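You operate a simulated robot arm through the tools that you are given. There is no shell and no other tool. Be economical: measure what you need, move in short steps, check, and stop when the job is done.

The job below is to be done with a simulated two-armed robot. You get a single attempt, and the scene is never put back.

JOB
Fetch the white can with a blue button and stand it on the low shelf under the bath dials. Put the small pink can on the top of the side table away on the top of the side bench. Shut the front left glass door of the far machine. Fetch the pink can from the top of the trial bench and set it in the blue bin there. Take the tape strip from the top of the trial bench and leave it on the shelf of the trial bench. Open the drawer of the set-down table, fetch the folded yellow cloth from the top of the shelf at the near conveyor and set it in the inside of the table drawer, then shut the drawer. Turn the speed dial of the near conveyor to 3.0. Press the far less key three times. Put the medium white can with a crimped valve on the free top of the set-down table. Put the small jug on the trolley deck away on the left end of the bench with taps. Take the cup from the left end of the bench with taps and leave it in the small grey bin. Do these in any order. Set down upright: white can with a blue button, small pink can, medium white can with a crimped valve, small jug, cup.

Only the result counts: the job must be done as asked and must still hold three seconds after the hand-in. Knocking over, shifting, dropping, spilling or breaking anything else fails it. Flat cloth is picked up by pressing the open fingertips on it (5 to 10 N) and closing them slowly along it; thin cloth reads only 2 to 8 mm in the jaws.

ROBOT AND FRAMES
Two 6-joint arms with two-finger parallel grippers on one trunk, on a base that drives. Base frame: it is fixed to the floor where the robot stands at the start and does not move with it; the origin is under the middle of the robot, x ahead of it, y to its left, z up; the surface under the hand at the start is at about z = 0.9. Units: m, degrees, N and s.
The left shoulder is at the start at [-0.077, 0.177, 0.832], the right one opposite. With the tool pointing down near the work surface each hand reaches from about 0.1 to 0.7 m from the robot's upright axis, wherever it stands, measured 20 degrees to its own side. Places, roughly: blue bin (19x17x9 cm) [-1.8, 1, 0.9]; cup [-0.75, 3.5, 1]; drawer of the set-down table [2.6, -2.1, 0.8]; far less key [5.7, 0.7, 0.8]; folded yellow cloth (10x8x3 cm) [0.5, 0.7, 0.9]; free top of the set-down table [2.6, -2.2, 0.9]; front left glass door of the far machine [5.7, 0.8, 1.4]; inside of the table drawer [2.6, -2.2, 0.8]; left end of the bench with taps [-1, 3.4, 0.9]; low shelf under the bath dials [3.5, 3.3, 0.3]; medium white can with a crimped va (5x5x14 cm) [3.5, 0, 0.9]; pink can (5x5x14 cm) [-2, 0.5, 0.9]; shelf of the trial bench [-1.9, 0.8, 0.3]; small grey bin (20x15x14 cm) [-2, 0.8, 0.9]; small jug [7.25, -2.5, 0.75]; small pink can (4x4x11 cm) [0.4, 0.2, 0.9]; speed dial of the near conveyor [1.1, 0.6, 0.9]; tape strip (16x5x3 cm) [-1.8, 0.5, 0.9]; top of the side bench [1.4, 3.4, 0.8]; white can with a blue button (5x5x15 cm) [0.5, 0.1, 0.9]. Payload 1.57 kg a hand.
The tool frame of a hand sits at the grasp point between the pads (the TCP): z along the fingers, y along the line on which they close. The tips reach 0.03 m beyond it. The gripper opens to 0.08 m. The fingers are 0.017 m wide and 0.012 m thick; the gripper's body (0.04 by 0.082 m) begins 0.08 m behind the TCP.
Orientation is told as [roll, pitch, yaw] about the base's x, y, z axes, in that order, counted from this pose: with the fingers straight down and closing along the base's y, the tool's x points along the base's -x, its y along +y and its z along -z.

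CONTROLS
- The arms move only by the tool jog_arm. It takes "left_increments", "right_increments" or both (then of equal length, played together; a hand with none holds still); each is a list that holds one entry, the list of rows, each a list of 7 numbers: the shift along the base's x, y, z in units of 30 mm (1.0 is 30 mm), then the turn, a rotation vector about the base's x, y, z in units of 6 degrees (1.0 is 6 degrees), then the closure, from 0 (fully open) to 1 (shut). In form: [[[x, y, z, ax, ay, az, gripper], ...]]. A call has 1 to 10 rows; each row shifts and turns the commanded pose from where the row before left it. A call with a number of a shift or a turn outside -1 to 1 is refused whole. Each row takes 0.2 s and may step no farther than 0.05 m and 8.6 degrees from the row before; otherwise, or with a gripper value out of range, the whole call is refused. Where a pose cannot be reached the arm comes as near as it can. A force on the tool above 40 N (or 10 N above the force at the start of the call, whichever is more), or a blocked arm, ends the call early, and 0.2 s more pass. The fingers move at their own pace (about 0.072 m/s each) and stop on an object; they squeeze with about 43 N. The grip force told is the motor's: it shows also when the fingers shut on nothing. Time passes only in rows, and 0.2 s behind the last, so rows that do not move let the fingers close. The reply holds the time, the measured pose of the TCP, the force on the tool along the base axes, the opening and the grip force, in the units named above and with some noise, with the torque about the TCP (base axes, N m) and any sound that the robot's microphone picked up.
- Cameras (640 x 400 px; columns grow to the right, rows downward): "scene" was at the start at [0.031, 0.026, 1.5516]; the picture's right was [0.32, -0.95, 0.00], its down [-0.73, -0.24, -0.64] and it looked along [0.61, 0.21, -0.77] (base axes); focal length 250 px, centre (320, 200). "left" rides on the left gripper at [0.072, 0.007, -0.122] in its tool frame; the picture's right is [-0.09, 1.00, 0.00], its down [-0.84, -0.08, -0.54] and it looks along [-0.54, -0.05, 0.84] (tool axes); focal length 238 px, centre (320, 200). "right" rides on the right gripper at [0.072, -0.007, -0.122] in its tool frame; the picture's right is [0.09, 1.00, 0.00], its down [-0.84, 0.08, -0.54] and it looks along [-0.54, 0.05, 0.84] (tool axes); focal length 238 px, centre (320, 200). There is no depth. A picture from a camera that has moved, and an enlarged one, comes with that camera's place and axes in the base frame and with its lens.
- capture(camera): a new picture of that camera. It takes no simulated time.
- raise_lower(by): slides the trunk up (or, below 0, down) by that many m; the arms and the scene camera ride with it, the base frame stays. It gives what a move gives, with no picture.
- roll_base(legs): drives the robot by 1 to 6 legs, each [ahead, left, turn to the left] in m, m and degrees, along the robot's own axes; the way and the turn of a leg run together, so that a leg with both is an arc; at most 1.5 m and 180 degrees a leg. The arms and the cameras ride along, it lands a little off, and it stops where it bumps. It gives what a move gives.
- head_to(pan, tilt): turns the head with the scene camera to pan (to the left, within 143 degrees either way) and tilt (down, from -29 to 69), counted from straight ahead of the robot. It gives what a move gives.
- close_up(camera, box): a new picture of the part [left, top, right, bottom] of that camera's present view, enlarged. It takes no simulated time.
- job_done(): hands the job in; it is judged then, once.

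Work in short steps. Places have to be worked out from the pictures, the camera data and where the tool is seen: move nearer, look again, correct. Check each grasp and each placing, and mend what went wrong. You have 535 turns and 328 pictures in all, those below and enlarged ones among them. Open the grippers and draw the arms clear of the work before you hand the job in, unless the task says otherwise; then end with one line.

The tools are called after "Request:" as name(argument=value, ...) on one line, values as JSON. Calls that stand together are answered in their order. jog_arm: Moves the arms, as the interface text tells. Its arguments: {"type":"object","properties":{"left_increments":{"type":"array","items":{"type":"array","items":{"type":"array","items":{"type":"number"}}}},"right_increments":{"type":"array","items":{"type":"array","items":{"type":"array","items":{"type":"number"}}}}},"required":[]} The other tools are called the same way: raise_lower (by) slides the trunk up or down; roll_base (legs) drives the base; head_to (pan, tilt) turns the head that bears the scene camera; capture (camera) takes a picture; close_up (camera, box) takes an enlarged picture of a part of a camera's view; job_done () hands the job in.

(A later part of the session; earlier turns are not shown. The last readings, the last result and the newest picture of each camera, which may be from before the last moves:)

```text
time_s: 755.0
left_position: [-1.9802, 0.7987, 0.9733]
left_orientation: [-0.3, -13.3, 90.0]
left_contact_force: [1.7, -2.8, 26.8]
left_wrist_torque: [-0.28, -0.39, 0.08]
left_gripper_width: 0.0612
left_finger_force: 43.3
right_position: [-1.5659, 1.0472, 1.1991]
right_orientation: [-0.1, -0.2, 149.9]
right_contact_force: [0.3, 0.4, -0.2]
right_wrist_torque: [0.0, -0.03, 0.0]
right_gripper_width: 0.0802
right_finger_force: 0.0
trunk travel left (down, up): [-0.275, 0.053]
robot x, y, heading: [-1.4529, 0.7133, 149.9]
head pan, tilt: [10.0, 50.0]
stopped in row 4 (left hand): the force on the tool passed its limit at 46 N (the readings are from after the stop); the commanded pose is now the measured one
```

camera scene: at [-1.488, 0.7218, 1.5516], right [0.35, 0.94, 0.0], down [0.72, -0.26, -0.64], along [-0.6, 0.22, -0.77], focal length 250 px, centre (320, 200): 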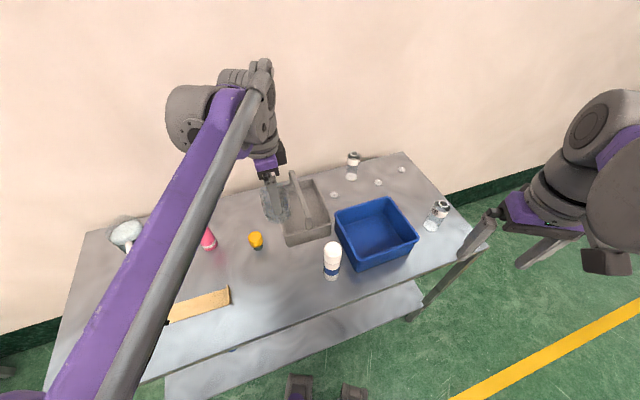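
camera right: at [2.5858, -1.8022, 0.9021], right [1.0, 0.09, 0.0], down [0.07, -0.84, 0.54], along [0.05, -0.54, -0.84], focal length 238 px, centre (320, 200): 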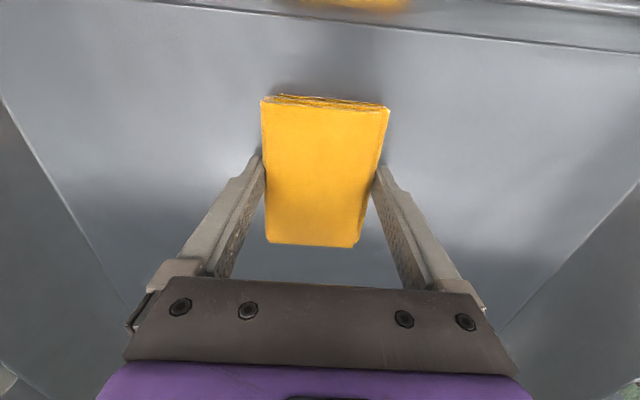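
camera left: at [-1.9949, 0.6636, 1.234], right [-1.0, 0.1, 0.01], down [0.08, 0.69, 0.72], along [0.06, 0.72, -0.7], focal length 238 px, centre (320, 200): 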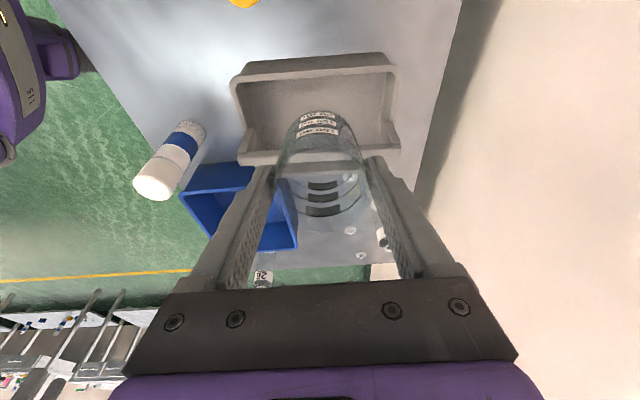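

Floor of the caddy is ≈3 cm up, so the cup must stand beside the bar, snug to the wall. Ease up 4 mm and straighten gradually, watching lateral force.

Request:
jog_arm(left_increments=[[[0, -0.05, 0.15, 0, 0, 0, 0.8], [0, -0.05, 0.05, -0.4, 0, 0, 0.8], [0, -0.05, 0, -0.4, 0, 0, 0.8], [0, -0.02, 0, -0.4, 0, 0, 0.8]]])

Request:
close_up(camera="scene", box=[230, 140, 350, 215])

Request:
close_up(camera="left", box=[200, 60, 440, 210])

```text
time_s: 756.0
left_position: [-1.9829, 0.7949, 0.9777]
left_orientation: [-0.4, -6.0, 89.8]
left_contact_force: [0.0, 0.2, -0.7]
left_wrist_torque: [-0.01, -0.04, 0.0]
left_gripper_width: 0.0615
left_finger_force: 43.4
right_position: [-1.5675, 1.0485, 1.1994]
right_orientation: [0.0, -0.1, 149.8]
right_contact_force: [-0.6, 0.2, 0.4]
right_wrist_torque: [-0.03, 0.01, 0.01]
right_gripper_width: 0.0799
right_finger_force: 0.1
trunk travel left (down, up): [-0.275, 0.053]
robot x, y, heading: [-1.4508, 0.7148, 150.1]
head pan, tilt: [10.0, 50.0]
```

```text
5.33 times, centred on (290, 178) of scene
camera zoom: at [-1.4881, 0.7221, 1.5516], right [0.35, 0.94, 0.0], down [0.72, -0.26, -0.64], along [-0.6, 0.22, -0.77], focal length 1335 px, centre (480, 320)
```

zoom: 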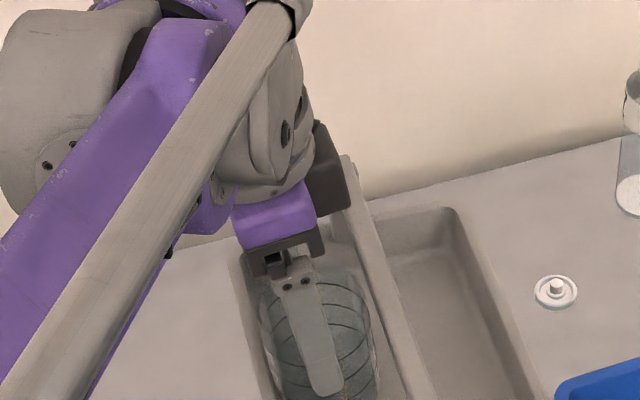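

```text
2.67 times, centred on (320, 135) of left
camera zoom: at [-1.9907, 0.7113, 1.0912], right [-1.0, 0.09, 0.0], down [0.08, 0.78, 0.63], along [0.06, 0.62, -0.78], focal length 636 px, centre (320, 373)
```

zoom: 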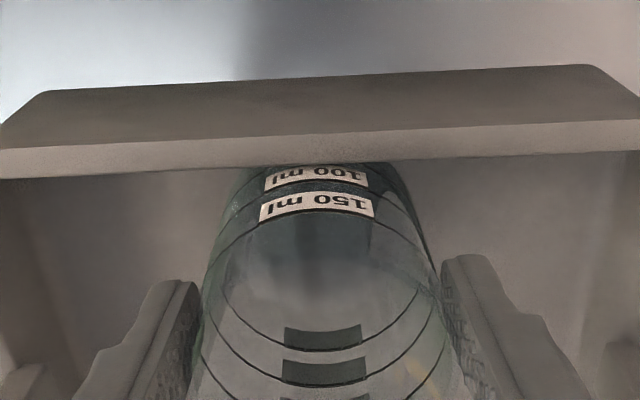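

No contact at 6° tilt. Continue straightening.

Request:
jog_arm(left_increments=[[[0, -0.03, 0, -0.3, 0, 0, 0.8], [0, -0.02, 0, -0.3, 0, 0, 0.8], [0, -0.02, 0, -0.3, 0, 0, 0.8]]])

Request:
close_up(camera="scene", box=[240, 160, 340, 222])

```text
time_s: 756.8
left_position: [-1.9836, 0.7937, 0.9783]
left_orientation: [-0.4, -0.6, 89.9]
left_contact_force: [-0.2, 0.7, -0.4]
left_wrist_torque: [0.08, -0.04, 0.03]
left_gripper_width: 0.0612
left_finger_force: 43.0
right_position: [-1.5668, 1.0471, 1.1995]
right_orientation: [0.0, -0.1, 149.8]
right_contact_force: [-0.2, -0.2, 0.3]
right_wrist_torque: [0.0, -0.02, 0.04]
right_gripper_width: 0.0798
right_finger_force: 0.0
trunk travel left (down, up): [-0.275, 0.053]
robot x, y, heading: [-1.449, 0.7173, 149.7]
head pan, tilt: [10.0, 50.0]
```

```text
6.40 times, centred on (290, 191) of scene
camera zoom: at [-1.4881, 0.7221, 1.5516], right [0.35, 0.94, 0.0], down [0.72, -0.26, -0.64], along [-0.6, 0.22, -0.77], focal length 1602 px, centre (512, 258)
```

zoom: 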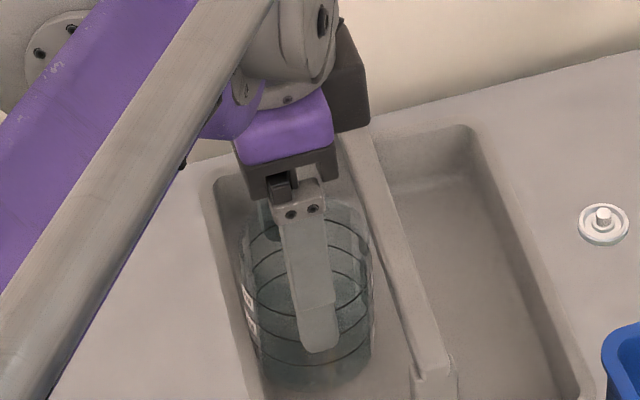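

It fits upright. Lower to the floor in small steps.

Request:
jog_arm(left_increments=[[[0, 0, -0.1, 0.05, 0, 0, 0.8], [0, 0, -0.1, 0, 0, 0, 0.8], [0, 0, -0.1, 0, 0, 0, 0.8]]])

Request:
jog_arm(left_increments=[[[0, 0, -0.1, 0, 0, 0, 0.8], [0, 0, -0.1, 0, 0, 0, 0.8], [0, 0, -0.1, 0, 0, 0, 0.8]]])

```text
time_s: 757.7
left_position: [-1.9814, 0.7917, 0.9732]
left_orientation: [-0.1, -1.0, 89.9]
left_contact_force: [0.5, -1.8, 24.5]
left_wrist_torque: [0.59, -0.07, -0.03]
left_gripper_width: 0.0611
left_finger_force: 43.3
right_position: [-1.5657, 1.0478, 1.1997]
right_orientation: [-0.2, -0.2, 149.9]
right_contact_force: [0.5, -0.3, 0.3]
right_wrist_torque: [-0.01, 0.02, -0.03]
right_gripper_width: 0.08
right_finger_force: 0.0
trunk travel left (down, up): [-0.275, 0.053]
robot x, y, heading: [-1.4535, 0.7168, 149.3]
head pan, tilt: [10.0, 50.0]
stopped in row 3 (left hand): the force on the tool passed its limit at 42 N (the readings are from after the stop); the commanded pose is now the measured one
```

```text
time_s: 758.1
left_position: [-1.9824, 0.7917, 0.9718]
left_orientation: [-0.1, -1.1, 89.9]
left_contact_force: [2.9, -2.2, 25.9]
left_wrist_torque: [0.62, -0.08, -0.05]
left_gripper_width: 0.061
left_finger_force: 43.3
right_position: [-1.5669, 1.0482, 1.1982]
right_orientation: [-0.1, -0.2, 149.8]
right_contact_force: [0.2, 0.4, 0.0]
right_wrist_torque: [-0.03, 0.0, 0.04]
right_gripper_width: 0.0803
right_finger_force: 0.1
trunk travel left (down, up): [-0.275, 0.053]
robot x, y, heading: [-1.4518, 0.7112, 149.8]
head pan, tilt: [10.0, 50.0]
stopped in row 1 (left hand): the force on the tool passed its limit at 45 N (the readings are from after the stop); the commanded pose is now the measured one
```

Contact with the floor. Look closely at the cup's attitude before release.

Request:
close_up(camera="left", box=[200, 60, 440, 210])

Request:
close_up(camera="scene", box=[250, 170, 330, 220])

```text
2.67 times, centred on (320, 135) of left
camera zoom: at [-1.9895, 0.7177, 1.0928], right [-1.0, 0.09, 0.0], down [0.08, 0.83, 0.56], along [0.05, 0.56, -0.83], focal length 636 px, centre (320, 373)
```

zoom: 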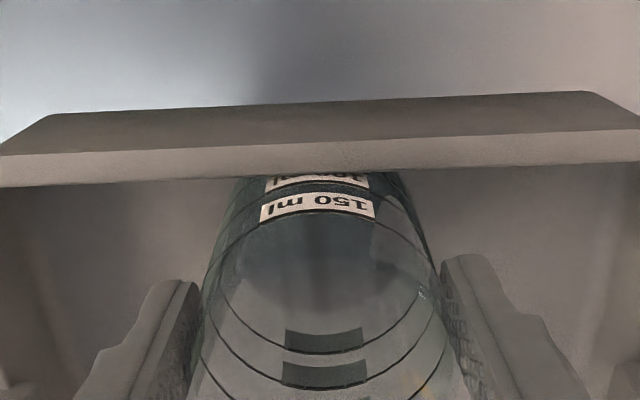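

```text
8.00 times, centred on (290, 195) of scene
camera zoom: at [-1.4861, 0.721, 1.5516], right [0.35, 0.94, 0.0], down [0.72, -0.26, -0.64], along [-0.6, 0.22, -0.77], focal length 2003 px, centre (560, 240)
```

zoom: 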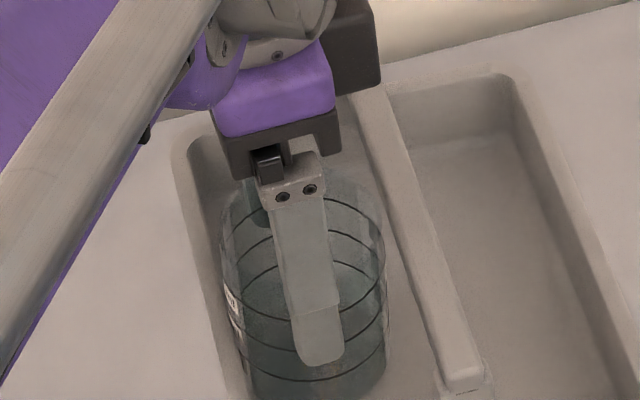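

There's clearance both sides. Release slowly and check.

Request:
jog_arm(left_increments=[[[0, 0, 0.04, 0, 0, 0, 0.5], [0, 0, 0, 0, 0, 0, 0.2], [0, 0, 0, 0, 0, 0, 0.1], [0, 0, 0, 0, 0, 0, 0.1]]])

Request:
close_up(camera="scene", box=[250, 170, 330, 220])

Request:
close_up(camera="left", box=[200, 60, 440, 210])

```text
time_s: 759.1
left_position: [-1.9838, 0.7938, 0.9716]
left_orientation: [-0.2, -1.0, 89.9]
left_contact_force: [0.3, -0.2, 0.1]
left_wrist_torque: [0.0, -0.01, -0.03]
left_gripper_width: 0.0719
left_finger_force: 0.2
right_position: [-1.5658, 1.0473, 1.1981]
right_orientation: [-0.1, 0.0, 149.8]
right_contact_force: [-0.7, -0.6, 0.0]
right_wrist_torque: [0.01, 0.0, -0.02]
right_gripper_width: 0.0801
right_finger_force: 0.0
trunk travel left (down, up): [-0.275, 0.053]
robot x, y, heading: [-1.4517, 0.7133, 149.7]
head pan, tilt: [10.0, 50.0]
```

```text
8.00 times, centred on (290, 195) of scene
camera zoom: at [-1.4882, 0.7218, 1.5515], right [0.35, 0.94, 0.0], down [0.72, -0.26, -0.64], along [-0.6, 0.22, -0.77], focal length 2003 px, centre (560, 240)
```

zoom: 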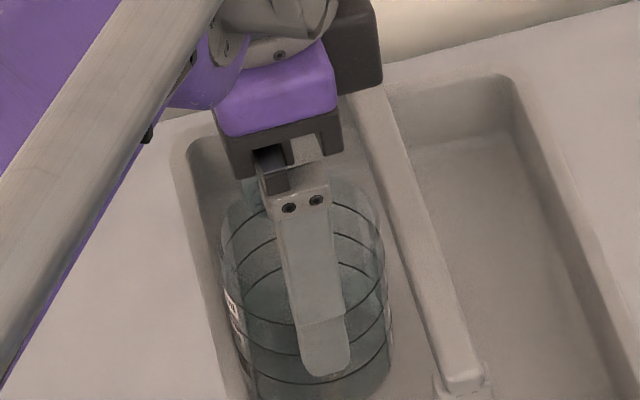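

```text
2.67 times, centred on (320, 135) of left
camera zoom: at [-1.9912, 0.7191, 1.0919], right [-1.0, 0.09, 0.0], down [0.08, 0.83, 0.56], along [0.05, 0.56, -0.83], focal length 636 px, centre (320, 373)
```

zoom: 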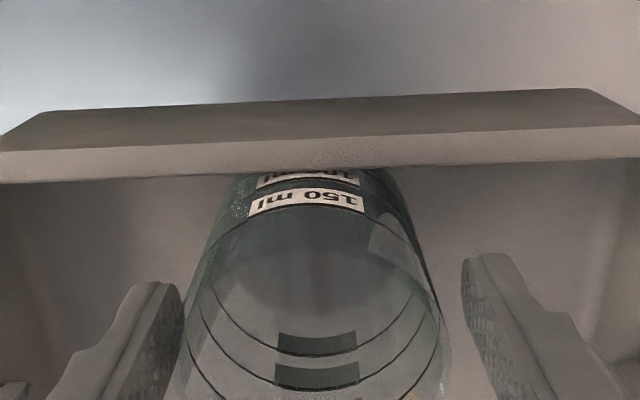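

Released, cup is standing. Rise straight up and look.

Request:
jog_arm(left_increments=[[[0, 0, 0.3, 0, 0, 0, 0.05], [0, 0, 0.6, 0, 0, 0, 0], [0, 0, 0.9, 0, 0, 0, 0], [0, 0, 0.9, 0, 0, 0, 0], [0, 0, 0.9, 0, 0, 0, 0], [0, 0, 0.9, 0, 0, 0, 0]]])

Request:
close_up(camera="scene", box=[230, 150, 350, 225])

Request:
capture(camera="left")

```text
time_s: 760.5
left_position: [-1.9826, 0.7929, 1.1074]
left_orientation: [-0.3, -1.0, 90.0]
left_contact_force: [-0.3, 0.0, 0.1]
left_wrist_torque: [0.01, -0.03, 0.0]
left_gripper_width: 0.08
left_finger_force: 0.1
right_position: [-1.568, 1.0475, 1.1989]
right_orientation: [-0.1, 0.0, 149.8]
right_contact_force: [-0.4, 0.3, -0.6]
right_wrist_torque: [-0.01, 0.0, 0.02]
right_gripper_width: 0.08
right_finger_force: 0.0
trunk travel left (down, up): [-0.275, 0.053]
robot x, y, heading: [-1.4484, 0.7143, 149.9]
head pan, tilt: [10.0, 50.0]
```

```text
5.33 times, centred on (290, 188) of scene
camera zoom: at [-1.4882, 0.7219, 1.5516], right [0.35, 0.94, 0.0], down [0.72, -0.26, -0.64], along [-0.6, 0.22, -0.77], focal length 1335 px, centre (480, 267)
```

zoom: 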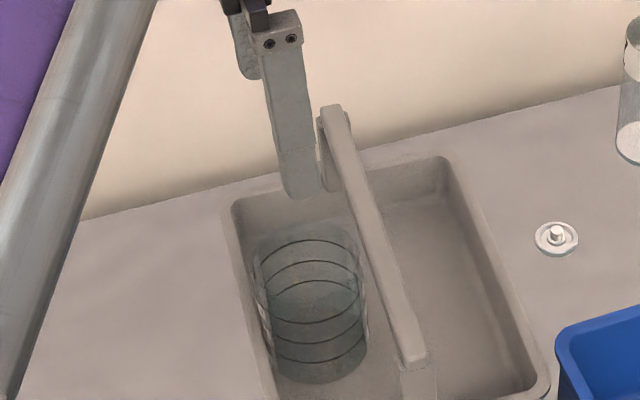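

```text
110 pictures are left
camera left: at [-1.9897, 0.7192, 1.2277], right [-1.0, 0.09, 0.0], down [0.08, 0.83, 0.56], along [0.05, 0.56, -0.83], focal length 238 px, centre (320, 200)
```

left: 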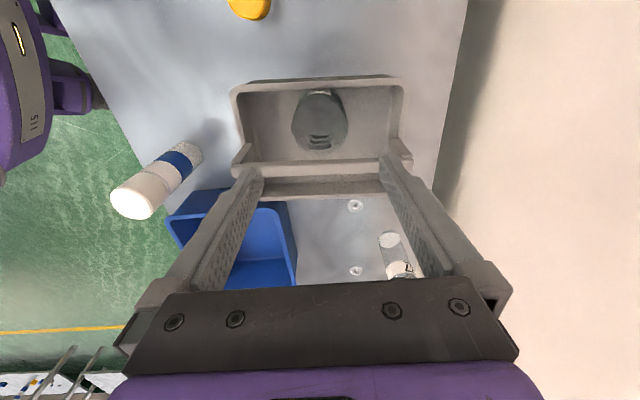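

Cup stands upright in the grey bin. Next the pink can: retract the hand, return it to neutral yaw, and face the bench squarely.

Request:
jog_arm(left_increments=[[[0.3, -0.1, 0.4, 0, 0, 1, 0], [0.3, -0.1, 0.4, 0, 0, 1, 0], [0.3, -0.1, 0.2, 0, 0, 1, 0], [0.3, -0.1, 0, 0, 0, 1, 0], [0.3, -0.1, 0, 0, 0, 1, 0], [0.3, -0.1, 0, 0, 0, 1, 0], [0.3, -0.1, 0, 0, 0, 1, 0], [0.3, -0.1, 0, 0, 0, 1, 0], [0.3, -0.1, 0, 0, 0, 1, 0], [0.3, -0.1, 0, 0, 0, 1, 0]]])

Request:
roll_base(legs=[[0, 0, 30], [0, -0.02, 0]])

Request:
head_to(pan=15, tilt=50)

Request:
capture(camera="scene")

Request:
capture(camera="left")

```text
time_s: 762.7
left_position: [-1.8933, 0.7629, 1.1372]
left_orientation: [-0.2, -1.1, 149.9]
left_contact_force: [0.0, 0.4, 0.2]
left_wrist_torque: [0.03, -0.02, 0.03]
left_gripper_width: 0.0798
left_finger_force: 0.0
right_position: [-1.5674, 1.0476, 1.198]
right_orientation: [0.0, -0.1, 149.9]
right_contact_force: [-0.2, -0.6, -0.1]
right_wrist_torque: [-0.02, 0.01, 0.01]
right_gripper_width: 0.0797
right_finger_force: 0.1
trunk travel left (down, up): [-0.275, 0.053]
robot x, y, heading: [-1.4532, 0.7125, 150.1]
head pan, tilt: [10.0, 50.0]
```

```text
time_s: 765.0
left_position: [-1.8602, 0.558, 1.1362]
left_orientation: [-0.1, -1.2, 179.4]
left_contact_force: [0.4, -0.5, 0.4]
left_wrist_torque: [0.0, -0.01, 0.01]
left_gripper_width: 0.0801
left_finger_force: 0.1
right_position: [-1.7174, 0.9678, 1.1986]
right_orientation: [-0.1, -0.1, 179.3]
right_contact_force: [0.1, 0.0, -0.7]
right_wrist_torque: [-0.05, 0.0, 0.0]
right_gripper_width: 0.0801
right_finger_force: 0.0
trunk travel left (down, up): [-0.275, 0.053]
robot x, y, heading: [-1.4518, 0.7323, 179.2]
head pan, tilt: [10.0, 50.0]
```

```text
time_s: 765.7
left_position: [-1.86, 0.5575, 1.1357]
left_orientation: [-0.1, -1.2, 179.5]
left_contact_force: [-0.2, -0.2, -0.7]
left_wrist_torque: [0.03, 0.01, 0.01]
left_gripper_width: 0.0802
left_finger_force: 0.0
right_position: [-1.7165, 0.9676, 1.199]
right_orientation: [0.0, -0.1, 179.2]
right_contact_force: [0.0, 0.0, 0.2]
right_wrist_torque: [-0.05, -0.02, 0.01]
right_gripper_width: 0.0799
right_finger_force: 0.0
trunk travel left (down, up): [-0.275, 0.053]
robot x, y, heading: [-1.4508, 0.7332, 179.3]
head pan, tilt: [15.0, 50.0]
```

```text
109 pictures are left
camera scene: at [-1.4848, 0.7167, 1.5516], right [-0.25, 0.97, 0.0], down [0.74, 0.19, -0.64], along [-0.62, -0.16, -0.77], focal length 250 px, centre (320, 200)
```

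scene: 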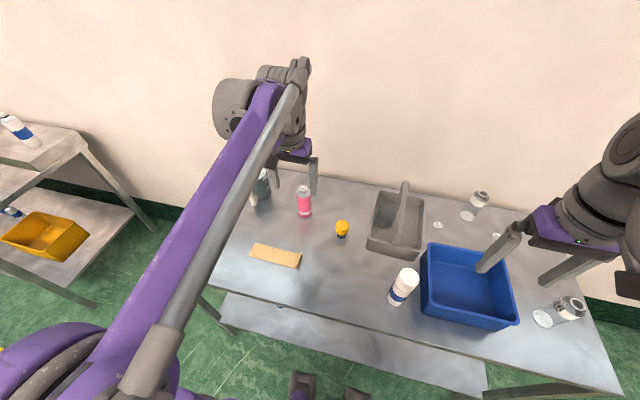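

```text
108 pictures are left
camera left: at [-1.7859, 0.5506, 1.2565], right [-0.1, -0.99, 0.0], down [-0.83, 0.08, 0.56], along [-0.55, 0.06, -0.83], focal length 238 px, centre (320, 200)
```

left: 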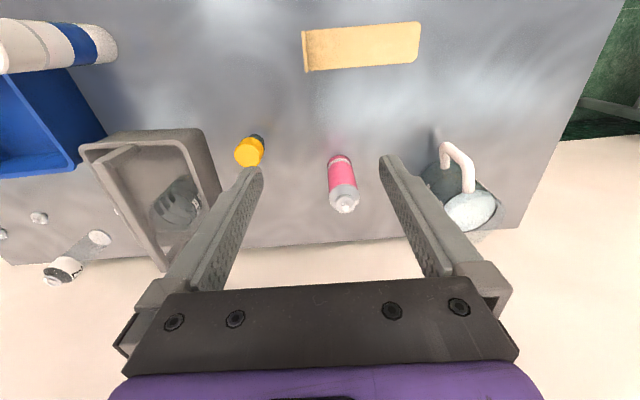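

Pink can at (−1.961,0.536). Move over it and descend.

Request:
jog_arm(left_increments=[[[-0.85, -0.18, 0, 0, 0, 0, 0], [-0.85, -0.18, 0, 0, 0, 0, 0], [-0.85, -0.18, 0, 0, 0, 0, 0], [-0.82, -0.18, 0, 0, 0, 0, 0], [0, 0, -0.7, 0, 0, 0, 0], [0, 0, -0.9, 0, 0, 0, 0], [0, 0, -0.9, 0, 0, 0, 0]]])

Request:
capture(camera="left")

```text
time_s: 767.3
left_position: [-1.9594, 0.5343, 1.0622]
left_orientation: [-0.1, -1.0, 179.4]
left_contact_force: [-0.9, 0.5, 0.2]
left_wrist_torque: [0.0, -0.03, 0.0]
left_gripper_width: 0.0801
left_finger_force: 0.1
right_position: [-1.7168, 0.9663, 1.1985]
right_orientation: [-0.1, -0.2, 179.2]
right_contact_force: [0.6, 0.1, 0.0]
right_wrist_torque: [-0.01, -0.03, -0.01]
right_gripper_width: 0.08
right_finger_force: 0.0
trunk travel left (down, up): [-0.275, 0.053]
robot x, y, heading: [-1.45, 0.7355, 179.0]
head pan, tilt: [15.0, 50.0]
```

```text
107 pictures are left
camera left: at [-1.8857, 0.5269, 1.1821], right [-0.1, -0.99, 0.0], down [-0.83, 0.08, 0.56], along [-0.55, 0.06, -0.83], focal length 238 px, centre (320, 200)
```

left: 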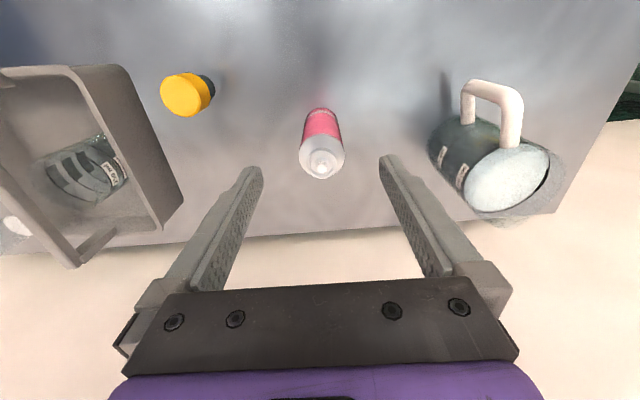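

Request:
jog_arm(left_increments=[[[-0.25, 0, -0.8, 0, 0, 0, 0], [0, 0, -0.9, 0, 0, 0, 0], [0, 0, -0.9, 0, 0, 0, 0], [0, 0, -0.9, 0, 0, 0, 0], [0, 0, 0, 0, 0, 0, 0.4], [0, 0, 0, 0, 0, 0, 0.8], [0, 0, 0, 0, 0, 0, 1], [0, 0, 0, 0, 0, 0, 1]]])

Request:
capture(camera="left")

```text
time_s: 769.1
left_position: [-1.9703, 0.5375, 0.9587]
left_orientation: [-0.1, -1.1, 179.4]
left_contact_force: [-0.1, 0.2, 0.3]
left_wrist_torque: [0.04, -0.03, 0.03]
left_gripper_width: 0.0436
left_finger_force: 43.1
right_position: [-1.7165, 0.9667, 1.1985]
right_orientation: [0.0, -0.1, 179.3]
right_contact_force: [-0.4, -0.7, -0.1]
right_wrist_torque: [-0.01, -0.02, 0.03]
right_gripper_width: 0.0802
right_finger_force: 0.0
trunk travel left (down, up): [-0.275, 0.053]
robot x, y, heading: [-1.4503, 0.7328, 179.4]
head pan, tilt: [15.0, 50.0]
```

```text
106 pictures are left
camera left: at [-1.8963, 0.5296, 1.0789], right [-0.1, -0.99, 0.0], down [-0.83, 0.08, 0.56], along [-0.55, 0.06, -0.83], focal length 238 px, centre (320, 200)
```

left: 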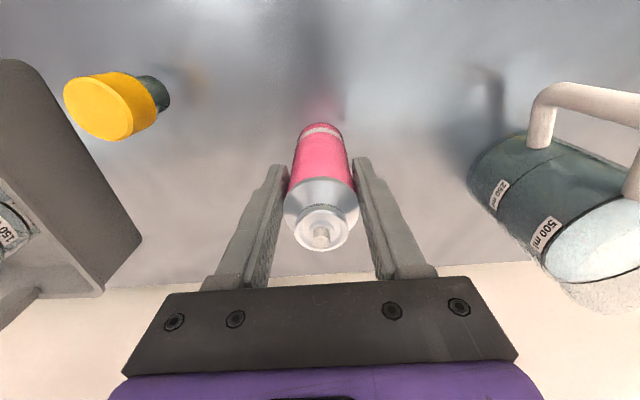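

Pink can gripped. Lift, retract toward the blue bin's depth, and slide the base right.

Request:
jog_arm(left_increments=[[[0, 0, 0.8, 0, 0, 0, 1], [0, 0, 1, 0, 0, 0, 1], [0, 0, 1, 0, 0, 0, 1], [0, 0, 1, 0, 0, 0, 1], [0, 0, 1, 0, 0, 0, 1], [0, 0, 1, 0, 0, 0, 1], [0.8, 0, 1, 0, 0, 0, 1], [0.8, 0, 0.7, 0, 0, 0, 1], [0.8, 0, 0, 0, 0, 0, 1], [0.8, 0, 0, 0, 0, 0, 1]]])

Request:
roll_base(legs=[[0, -0.46, 0.5]])

Request:
capture(camera="left")

Request:
capture(camera="scene")

```text
time_s: 771.3
left_position: [-1.871, 0.5344, 1.1811]
left_orientation: [-0.2, -1.1, 179.4]
left_contact_force: [0.6, -0.6, -0.5]
left_wrist_torque: [-0.01, -0.02, -0.01]
left_gripper_width: 0.0433
left_finger_force: 42.5
right_position: [-1.7156, 0.9671, 1.1993]
right_orientation: [-0.2, -0.1, 179.3]
right_contact_force: [-0.4, -0.5, -0.6]
right_wrist_torque: [-0.01, 0.0, 0.02]
right_gripper_width: 0.0798
right_finger_force: 0.0
trunk travel left (down, up): [-0.275, 0.053]
robot x, y, heading: [-1.4514, 0.7348, 179.3]
head pan, tilt: [15.0, 50.0]
```

```text
time_s: 775.6
left_position: [-1.8618, 0.9687, 1.1796]
left_orientation: [-0.2, -1.1, -179.8]
left_contact_force: [0.2, -0.3, -0.5]
left_wrist_torque: [0.02, 0.02, 0.01]
left_gripper_width: 0.0434
left_finger_force: 43.7
right_position: [-1.7129, 1.4056, 1.1995]
right_orientation: [-0.1, -0.2, -179.9]
right_contact_force: [0.2, 0.0, -0.6]
right_wrist_torque: [0.02, 0.05, 0.0]
right_gripper_width: 0.0799
right_finger_force: 0.1
trunk travel left (down, up): [-0.275, 0.053]
robot x, y, heading: [-1.4479, 1.1771, -179.8]
head pan, tilt: [15.0, 50.0]
stopped in leg 1: the robot was blocked; the commanded pose is now the measured one
```

```text
105 pictures are left
camera left: at [-1.7878, 0.9633, 1.3012], right [-0.09, -1.0, 0.0], down [-0.83, 0.07, 0.56], along [-0.56, 0.05, -0.83], focal length 238 px, centre (320, 200)
```

left: 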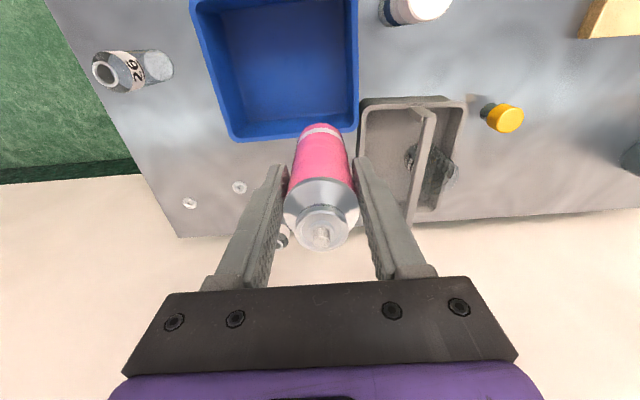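

```text
104 pictures are left
camera scene: at [-1.4771, 1.1575, 1.5516], right [-0.26, 0.97, 0.0], down [0.74, 0.2, -0.64], along [-0.62, -0.17, -0.77], focal length 250 px, centre (320, 200)
```

scene: 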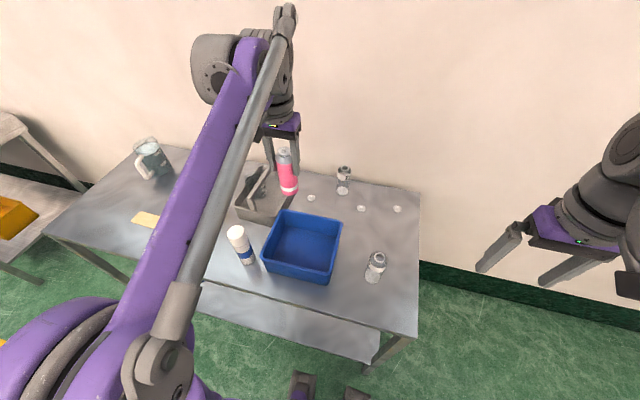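

Base touched something (probably the bench leg). Back off 3 cm, then place the can over the blue bin's centre (−1.815,1.02).

Request:
roll_base(legs=[[-0.04, 0, 0]])

Request:
jog_arm(left_increments=[[[0.1, 0.8, 0, 0, 0, 0, 1], [0.1, 0.85, 0, 0, 0, 0, 1], [0, 0, -0.8, 0, 0, 0, 1], [0, 0, -0.9, 0, 0, 0, 1], [0, 0, -0.9, 0, 0, 0, 1]]])

Request:
capture(camera="left")

Request:
close_up(camera="scene", box=[220, 140, 420, 265])

```text
time_s: 776.5
left_position: [-1.8255, 0.9705, 1.1817]
left_orientation: [-0.2, -1.0, -179.8]
left_contact_force: [0.3, 1.1, -0.1]
left_wrist_torque: [0.02, 0.0, 0.0]
left_gripper_width: 0.0433
left_finger_force: 43.5
right_position: [-1.6761, 1.4066, 1.1992]
right_orientation: [0.0, 0.1, -179.9]
right_contact_force: [-0.7, -0.2, 0.6]
right_wrist_torque: [0.0, -0.01, 0.01]
right_gripper_width: 0.0799
right_finger_force: 0.1
trunk travel left (down, up): [-0.275, 0.053]
robot x, y, heading: [-1.4058, 1.1796, -180.1]
head pan, tilt: [15.0, 50.0]
```

```text
time_s: 777.7
left_position: [-1.8192, 1.0211, 1.1031]
left_orientation: [-0.2, -1.1, -179.7]
left_contact_force: [-0.6, -0.3, 0.4]
left_wrist_torque: [0.0, 0.02, 0.01]
left_gripper_width: 0.0433
left_finger_force: 43.4
right_position: [-1.6737, 1.4066, 1.1987]
right_orientation: [-0.2, -0.1, -179.9]
right_contact_force: [0.8, 0.9, 0.6]
right_wrist_torque: [-0.02, 0.02, 0.05]
right_gripper_width: 0.0798
right_finger_force: 0.2
trunk travel left (down, up): [-0.275, 0.053]
robot x, y, heading: [-1.4057, 1.1767, -180.1]
head pan, tilt: [15.0, 50.0]
```

```text
103 pictures are left
camera left: at [-1.7437, 1.0143, 1.2237], right [-0.09, -1.0, 0.0], down [-0.83, 0.07, 0.56], along [-0.56, 0.05, -0.83], focal length 238 px, centre (320, 200)
```

left: 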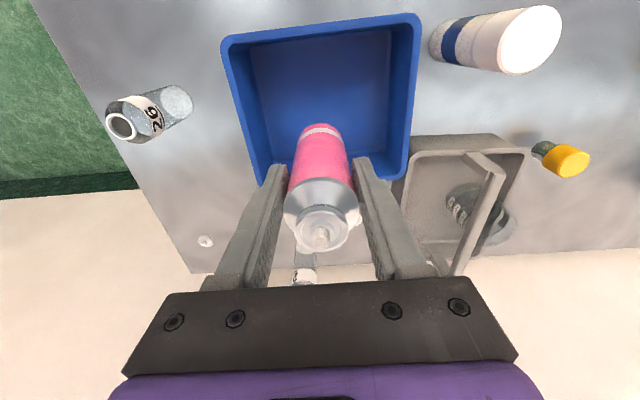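

```text
3.20 times, centred on (320, 202) of scene
camera zoom: at [-1.4392, 1.1583, 1.5516], right [-0.26, 0.97, 0.0], down [0.74, 0.2, -0.64], along [-0.62, -0.17, -0.77], focal length 801 px, centre (320, 192)
```

zoom: 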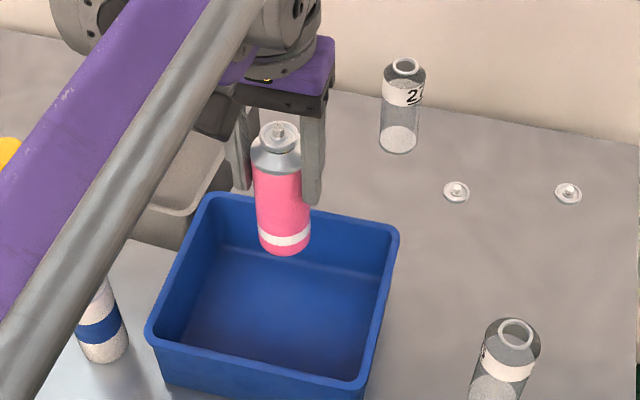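

Well centred over the bin. Lower in.

Request:
jog_arm(left_increments=[[[0.1, -0.2, -0.9, 0, 0, 0, 1], [0, 0, -0.9, 0, 0, 0, 1], [0, 0, -0.9, 0, 0, 0, 1], [0, 0, -0.9, 0, 0, 0, 1], [0, 0, -0.3, 0, 0, 0, 1], [0, 0, -0.15, 0, 0, 0, 1]]])

Request:
jog_arm(left_increments=[[[0, 0, -0.15, 0, 0, 0, 1], [0, 0, -0.15, 0, 0, 0, 1], [0, 0, -0.12, 0, 0, 0, 1]]])

```text
time_s: 779.1
left_position: [-1.8147, 1.0145, 0.9818]
left_orientation: [-0.2, -1.1, -179.8]
left_contact_force: [-0.4, 0.0, -0.4]
left_wrist_torque: [-0.01, -0.01, -0.01]
left_gripper_width: 0.0433
left_finger_force: 43.0
right_position: [-1.6746, 1.407, 1.1982]
right_orientation: [-0.1, -0.1, -180.0]
right_contact_force: [0.3, 0.3, 0.7]
right_wrist_torque: [0.0, 0.02, 0.0]
right_gripper_width: 0.0801
right_finger_force: 0.0
trunk travel left (down, up): [-0.275, 0.053]
robot x, y, heading: [-1.4059, 1.1752, -179.8]
head pan, tilt: [15.0, 50.0]
```

```text
time_s: 779.9
left_position: [-1.8151, 1.0157, 0.9692]
left_orientation: [-0.3, -1.3, -179.7]
left_contact_force: [-0.2, 0.5, -0.6]
left_wrist_torque: [0.0, 0.0, -0.04]
left_gripper_width: 0.0436
left_finger_force: 43.0
right_position: [-1.6752, 1.4069, 1.1988]
right_orientation: [-0.1, -0.1, -179.9]
right_contact_force: [-0.9, 1.0, 0.1]
right_wrist_torque: [0.02, -0.02, 0.0]
right_gripper_width: 0.0802
right_finger_force: 0.0
trunk travel left (down, up): [-0.275, 0.053]
robot x, y, heading: [-1.4055, 1.1783, -179.8]
head pan, tilt: [15.0, 50.0]
```

Request:
jog_arm(left_increments=[[[0, 0, -0.12, 0, 0, 0, 1], [0, 0, -0.12, 0, 0, 0, 1], [0, 0, -0.12, 0, 0, 0, 1]]])

```text
time_s: 780.7
left_position: [-1.8139, 1.0147, 0.9602]
left_orientation: [-0.1, -1.2, -179.8]
left_contact_force: [-1.5, -1.8, 38.7]
left_wrist_torque: [-0.18, 0.37, -0.03]
left_gripper_width: 0.0438
left_finger_force: 42.6
right_position: [-1.6728, 1.4063, 1.1993]
right_orientation: [0.0, -0.2, -179.9]
right_contact_force: [-0.7, -0.5, -0.4]
right_wrist_torque: [-0.01, -0.03, 0.05]
right_gripper_width: 0.0798
right_finger_force: 0.1
trunk travel left (down, up): [-0.275, 0.053]
robot x, y, heading: [-1.4048, 1.1768, -180.0]
head pan, tilt: [15.0, 50.0]
```

Contact with the bin floor. Ease, release, rise.

Request:
jog_arm(left_increments=[[[0, 0, 0.06, 0, 0, 0, 1], [0, 0, 0, 0, 0, 0, 0.4], [0, 0, 0, 0, 0, 0, 0.2], [0, 0, 0, 0, 0, 0, 0.1], [0, 0, 0.5, 0, 0, 0, 0.1], [0, 0, 1, 0, 0, 0, 0.1], [0, 0, 1, 0, 0, 0, 0.1], [0, 0, 1, 0, 0, 0, 0.1], [0, 0, 1, 0, 0, 0, 0.1], [0, 0, 1, 0, 0, 0, 0]]])

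Request:
capture(camera="left")

```text
time_s: 782.9
left_position: [-1.8126, 1.0143, 1.1236]
left_orientation: [-0.1, -1.1, -179.7]
left_contact_force: [0.2, -0.3, -0.4]
left_wrist_torque: [0.02, 0.03, 0.01]
left_gripper_width: 0.0803
left_finger_force: 0.0
right_position: [-1.675, 1.4065, 1.199]
right_orientation: [-0.1, 0.0, -179.9]
right_contact_force: [-0.1, 0.3, -1.0]
right_wrist_torque: [0.0, 0.03, -0.01]
right_gripper_width: 0.0798
right_finger_force: 0.2
trunk travel left (down, up): [-0.275, 0.053]
robot x, y, heading: [-1.4029, 1.176, -179.9]
head pan, tilt: [15.0, 50.0]
```

```text
101 pictures are left
camera left: at [-1.739, 1.0082, 1.2441], right [-0.09, -1.0, 0.0], down [-0.83, 0.07, 0.56], along [-0.56, 0.05, -0.83], focal length 238 px, centre (320, 200)
```

left: 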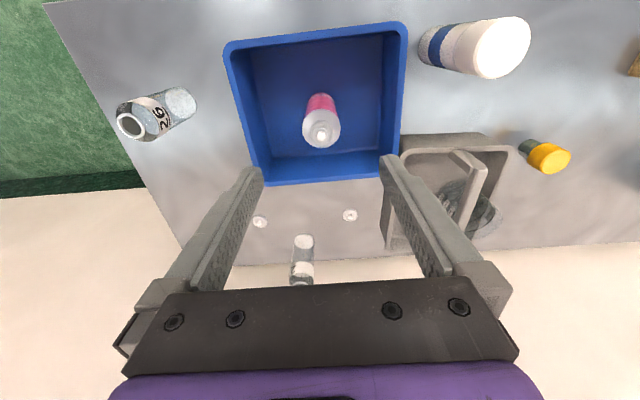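

Pink can is in the blue bin. Last: the tape strip. Move the base left and look closely at it.

Request:
roll_base(legs=[[-0.05, 0, 0], [0, 0.42, 0]])

Request:
head_to(pan=20, tilt=50)

Request:
capture(camera="scene")

Request:
close_up(camera="left", box=[180, 0, 480, 187])

```text
time_s: 787.7
left_position: [-1.7658, 0.5954, 1.1234]
left_orientation: [-0.2, -1.1, 179.8]
left_contact_force: [-0.7, -0.1, -0.1]
left_wrist_torque: [0.02, -0.03, 0.03]
left_gripper_width: 0.0798
left_finger_force: 0.0
right_position: [-1.6239, 0.9863, 1.1988]
right_orientation: [0.0, -0.2, 179.8]
right_contact_force: [-0.5, -0.1, 0.5]
right_wrist_torque: [-0.02, 0.01, -0.01]
right_gripper_width: 0.08
right_finger_force: 0.1
trunk travel left (down, up): [-0.275, 0.053]
robot x, y, heading: [-1.3548, 0.7574, 179.7]
head pan, tilt: [15.0, 50.0]
```

```text
time_s: 788.3
left_position: [-1.7654, 0.5956, 1.1241]
left_orientation: [-0.2, -1.2, 179.8]
left_contact_force: [0.0, 1.0, 0.1]
left_wrist_torque: [0.03, 0.0, -0.02]
left_gripper_width: 0.0799
left_finger_force: 0.0
right_position: [-1.6246, 0.9853, 1.1994]
right_orientation: [-0.1, -0.1, 179.8]
right_contact_force: [-0.1, -0.1, 0.1]
right_wrist_torque: [-0.01, 0.04, 0.04]
right_gripper_width: 0.0799
right_finger_force: 0.1
trunk travel left (down, up): [-0.275, 0.053]
robot x, y, heading: [-1.3612, 0.7594, 179.5]
head pan, tilt: [20.0, 50.0]
```

```text
100 pictures are left
camera scene: at [-1.3888, 0.7304, 1.5516], right [-0.34, 0.94, 0.0], down [0.72, 0.26, -0.64], along [-0.61, -0.22, -0.77], focal length 250 px, centre (320, 200)
```

scene: 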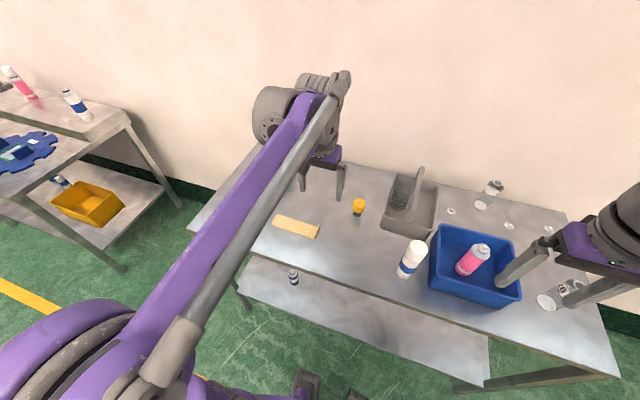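

```text
2.13 times, centred on (330, 94) of left
camera zoom: at [-1.6916, 0.5881, 1.2437], right [-0.09, -1.0, 0.0], down [-0.83, 0.08, 0.56], along [-0.56, 0.05, -0.83], focal length 508 px, centre (299, 427)
```

zoom: 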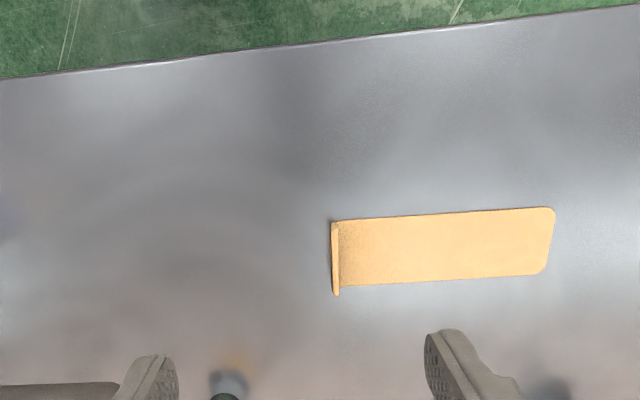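

The strip has a vertical tab at its +y end (≈(−1.793,0.570), 3 cm high) — ideal for a neutral pinch along y. Tilt the hand 30° forward (for the later shelf placement) and move above the tab.

Request:
jog_arm(left_increments=[[[-0.1, -0.17, -0.3, 0, 1, 0, 0.3], [-0.2, -0.17, -0.3, 0, 1, 0, 0.4], [-0.2, -0.17, -0.6, 0, 1, 0, 0.4], [-0.2, -0.17, -0.8, 0, 1, 0, 0.4], [-0.2, -0.17, -0.8, 0, 1, 0, 0.4], [0, 0, -0.9, 0, 0, 0, 0.4], [0, 0, -0.9, 0, 0, 0, 0.4]]])

Request:
capture(camera="left")

Request:
close_up(camera="scene", box=[240, 170, 380, 258])

```text
time_s: 789.9
left_position: [-1.7914, 0.5718, 0.9852]
left_orientation: [-0.1, -31.1, 179.9]
left_contact_force: [-0.1, 0.2, -0.2]
left_wrist_torque: [-0.02, 0.0, -0.02]
left_gripper_width: 0.0484
left_finger_force: 0.1
right_position: [-1.6251, 0.986, 1.1982]
right_orientation: [0.0, -0.1, 179.8]
right_contact_force: [0.0, 0.0, 0.5]
right_wrist_torque: [-0.01, 0.01, 0.02]
right_gripper_width: 0.0799
right_finger_force: 0.0
trunk travel left (down, up): [-0.275, 0.053]
robot x, y, heading: [-1.3563, 0.7553, 179.4]
head pan, tilt: [20.0, 50.0]
```

```text
98 pictures are left
camera left: at [-1.6676, 0.5639, 1.0517], right [-0.08, -1.0, 0.05], down [-0.44, 0.08, 0.9], along [-0.9, 0.05, -0.44], focal length 238 px, centre (320, 200)
```

left: 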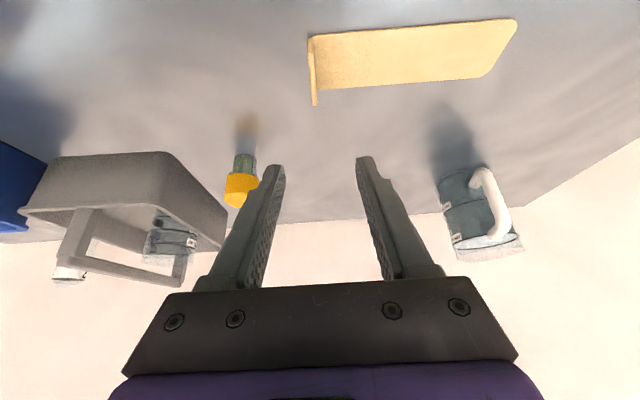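

```text
4.55 times, centred on (310, 214) of scene
camera zoom: at [-1.3891, 0.7304, 1.5516], right [-0.34, 0.94, 0.0], down [0.72, 0.26, -0.64], along [-0.6, -0.22, -0.77], focal length 1138 px, centre (366, 136)
```

zoom: 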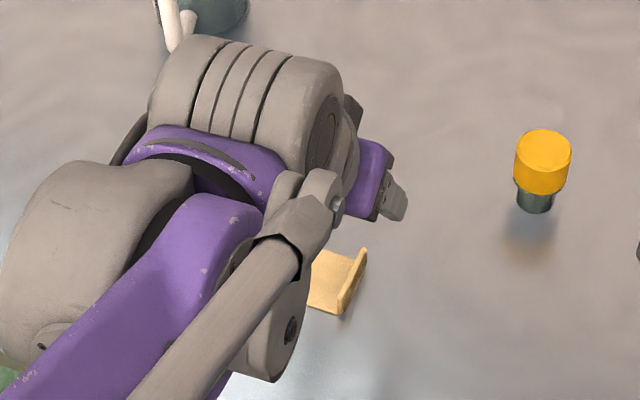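

Aligned on the tab. Descend and pinch.

Request:
jog_arm(left_increments=[[[0, 0, -0.9, 0, 0, 0, 0.4], [0, 0, -0.9, 0, 0, 0, 0.4], [0, 0, -0.7, 0, 0, 0, 0.4], [0, 0, -0.2, 0, 0, 0, 0.4]]])

Request:
capture(camera="left")

Request:
close_up(camera="scene", box=[240, 170, 380, 258])

```text
time_s: 790.9
left_position: [-1.7907, 0.5707, 0.905]
left_orientation: [-0.1, -31.1, 179.8]
left_contact_force: [-0.4, 0.3, 0.4]
left_wrist_torque: [-0.02, -0.02, 0.01]
left_gripper_width: 0.0482
left_finger_force: 0.0
right_position: [-1.6251, 0.9876, 1.1996]
right_orientation: [-0.1, -0.2, 179.7]
right_contact_force: [0.7, -0.6, -0.5]
right_wrist_torque: [-0.01, 0.01, 0.0]
right_gripper_width: 0.0798
right_finger_force: 0.1
trunk travel left (down, up): [-0.275, 0.053]
robot x, y, heading: [-1.3568, 0.7559, 179.6]
head pan, tilt: [20.0, 50.0]
```

```text
96 pictures are left
camera left: at [-1.6675, 0.5639, 0.9709], right [-0.08, -1.0, 0.05], down [-0.44, 0.08, 0.9], along [-0.9, 0.05, -0.44], focal length 238 px, centre (320, 200)
```

left: 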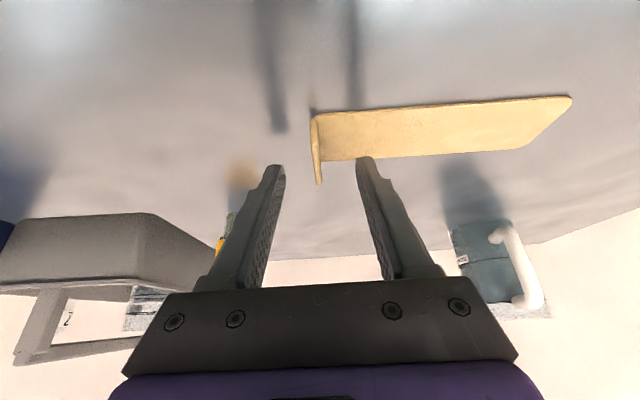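

```text
4.55 times, centred on (310, 214) of scene
camera zoom: at [-1.3888, 0.7305, 1.5516], right [-0.34, 0.94, 0.0], down [0.72, 0.26, -0.64], along [-0.6, -0.22, -0.77], focal length 1138 px, centre (366, 136)
```

zoom: 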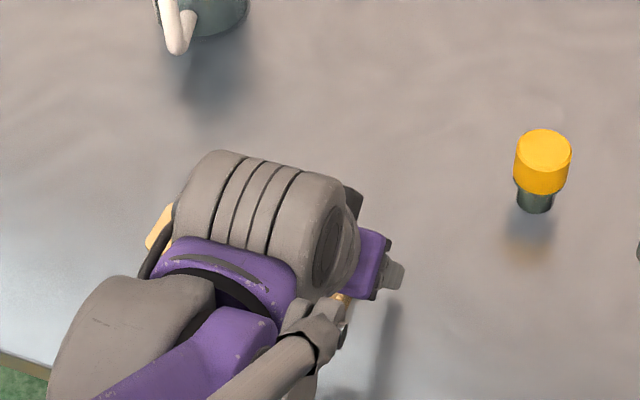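

Shadows show the tips are still above the bench; lower a bit more carefully.

Request:
jog_arm(left_increments=[[[0, 0, -0.15, 0, 0, 0, 0.4], [0, 0, -0.15, 0, 0, 0, 0.4], [0, 0, -0.15, 0, 0, 0, 0.4]]])

Request:
close_up(camera="left", box=[240, 90, 400, 190])

```text
time_s: 791.7
left_position: [-1.7927, 0.5709, 0.8933]
left_orientation: [-0.1, -31.2, 179.9]
left_contact_force: [1.5, -0.1, 10.4]
left_wrist_torque: [-0.37, 0.08, 0.07]
left_gripper_width: 0.0487
left_finger_force: 0.6
right_position: [-1.6248, 0.9854, 1.1988]
right_orientation: [-0.1, -0.1, 179.8]
right_contact_force: [0.2, 1.1, -0.2]
right_wrist_torque: [0.01, 0.01, 0.01]
right_gripper_width: 0.0799
right_finger_force: 0.2
trunk travel left (down, up): [-0.275, 0.053]
robot x, y, heading: [-1.3544, 0.755, 179.8]
head pan, tilt: [20.0, 50.0]
```

```text
4.00 times, centred on (320, 140) of left
camera zoom: at [-1.6676, 0.5638, 0.9586], right [-0.08, -1.0, 0.05], down [-0.43, 0.08, 0.9], along [-0.9, 0.05, -0.44], focal length 953 px, centre (320, 440)
```

zoom: 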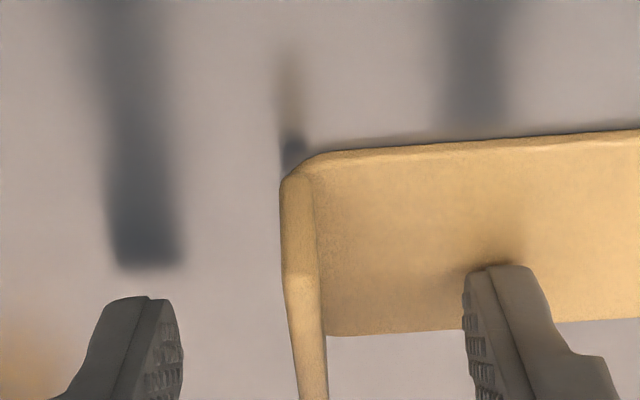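

Finger touches the strip's top. Raise 3 mm and pinch the tab.

Request:
jog_arm(left_increments=[[[0, 0, 0.12, 0, 0, 0, 0.4], [0, 0, 0, 0, 0, 0, 0.6], [0, 0, 0, 0, 0, 0, 0.8], [0, 0, 0, 0, 0, 0, 1], [0, 0, 0, 0, 0, 0, 1], [0, 0, 0, 0, 0, 0, 1]]])

Request:
close_up(camera="left", box=[200, 60, 440, 210])

```text
time_s: 793.1
left_position: [-1.7916, 0.5702, 0.8932]
left_orientation: [-0.1, -31.0, 179.9]
left_contact_force: [0.0, 0.3, 0.4]
left_wrist_torque: [0.01, 0.03, 0.03]
left_gripper_width: 0.003
left_finger_force: 23.9
right_position: [-1.6249, 0.986, 1.1988]
right_orientation: [-0.1, -0.2, 179.8]
right_contact_force: [-1.1, 0.0, 0.6]
right_wrist_torque: [-0.02, 0.01, -0.04]
right_gripper_width: 0.0801
right_finger_force: 0.0
trunk travel left (down, up): [-0.275, 0.053]
robot x, y, heading: [-1.3545, 0.757, 179.3]
head pan, tilt: [20.0, 50.0]
```

```text
2.67 times, centred on (320, 135) of left
camera zoom: at [-1.668, 0.5632, 0.9615], right [-0.08, -1.0, 0.05], down [-0.44, 0.08, 0.9], along [-0.9, 0.05, -0.44], focal length 636 px, centre (320, 373)
```

zoom: 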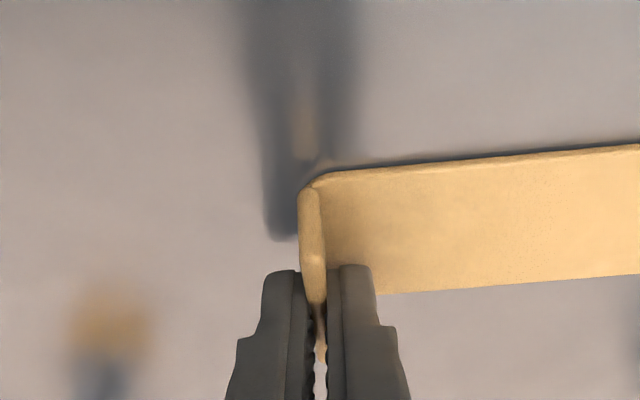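

Tab is pinched (3 mm). Lift and check.

Request:
jog_arm(left_increments=[[[0, 0, 0.5, 0, 0, 0, 1], [0, 0, 0.7, 0, 0, 0, 1], [0, 0, 0.7, 0, 0, 0, 1], [0, 0, 0.7, 0, 0, 0, 1]]])

Request:
capture(camera="left")

Request:
capture(camera="scene")

```text
time_s: 794.1
left_position: [-1.792, 0.5684, 0.9735]
left_orientation: [-0.2, -31.1, 179.9]
left_contact_force: [0.7, 0.0, -0.7]
left_wrist_torque: [0.01, 0.0, -0.04]
left_gripper_width: 0.0034
left_finger_force: 24.2
right_position: [-1.6254, 0.9853, 1.1993]
right_orientation: [-0.1, -0.1, 179.8]
right_contact_force: [-0.3, -0.4, 0.1]
right_wrist_torque: [0.03, 0.03, -0.04]
right_gripper_width: 0.0797
right_finger_force: 0.1
trunk travel left (down, up): [-0.275, 0.053]
robot x, y, heading: [-1.3563, 0.7542, 179.8]
head pan, tilt: [20.0, 50.0]
```

```text
92 pictures are left
camera left: at [-1.6676, 0.5614, 1.0397], right [-0.08, -1.0, 0.05], down [-0.44, 0.08, 0.9], along [-0.9, 0.05, -0.44], focal length 238 px, centre (320, 200)
```

left: 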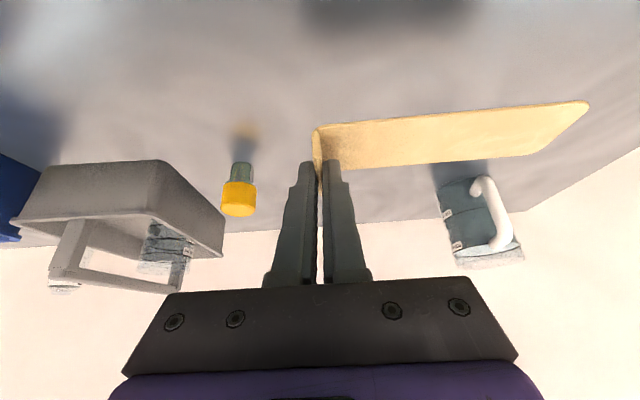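

```text
91 pictures are left
camera scene: at [-1.3884, 0.7305, 1.5516], right [-0.34, 0.94, 0.0], down [0.72, 0.26, -0.64], along [-0.61, -0.22, -0.77], focal length 250 px, centre (320, 200)
```

scene: 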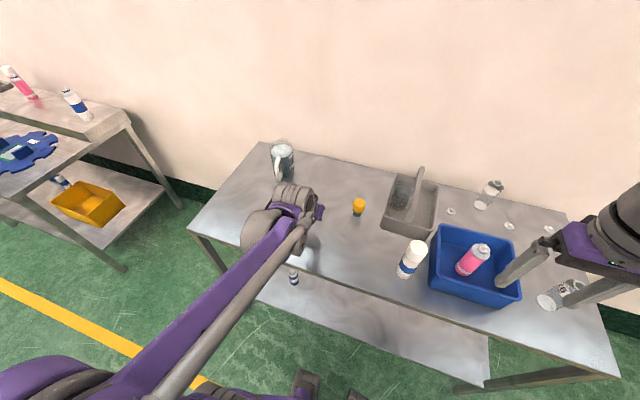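

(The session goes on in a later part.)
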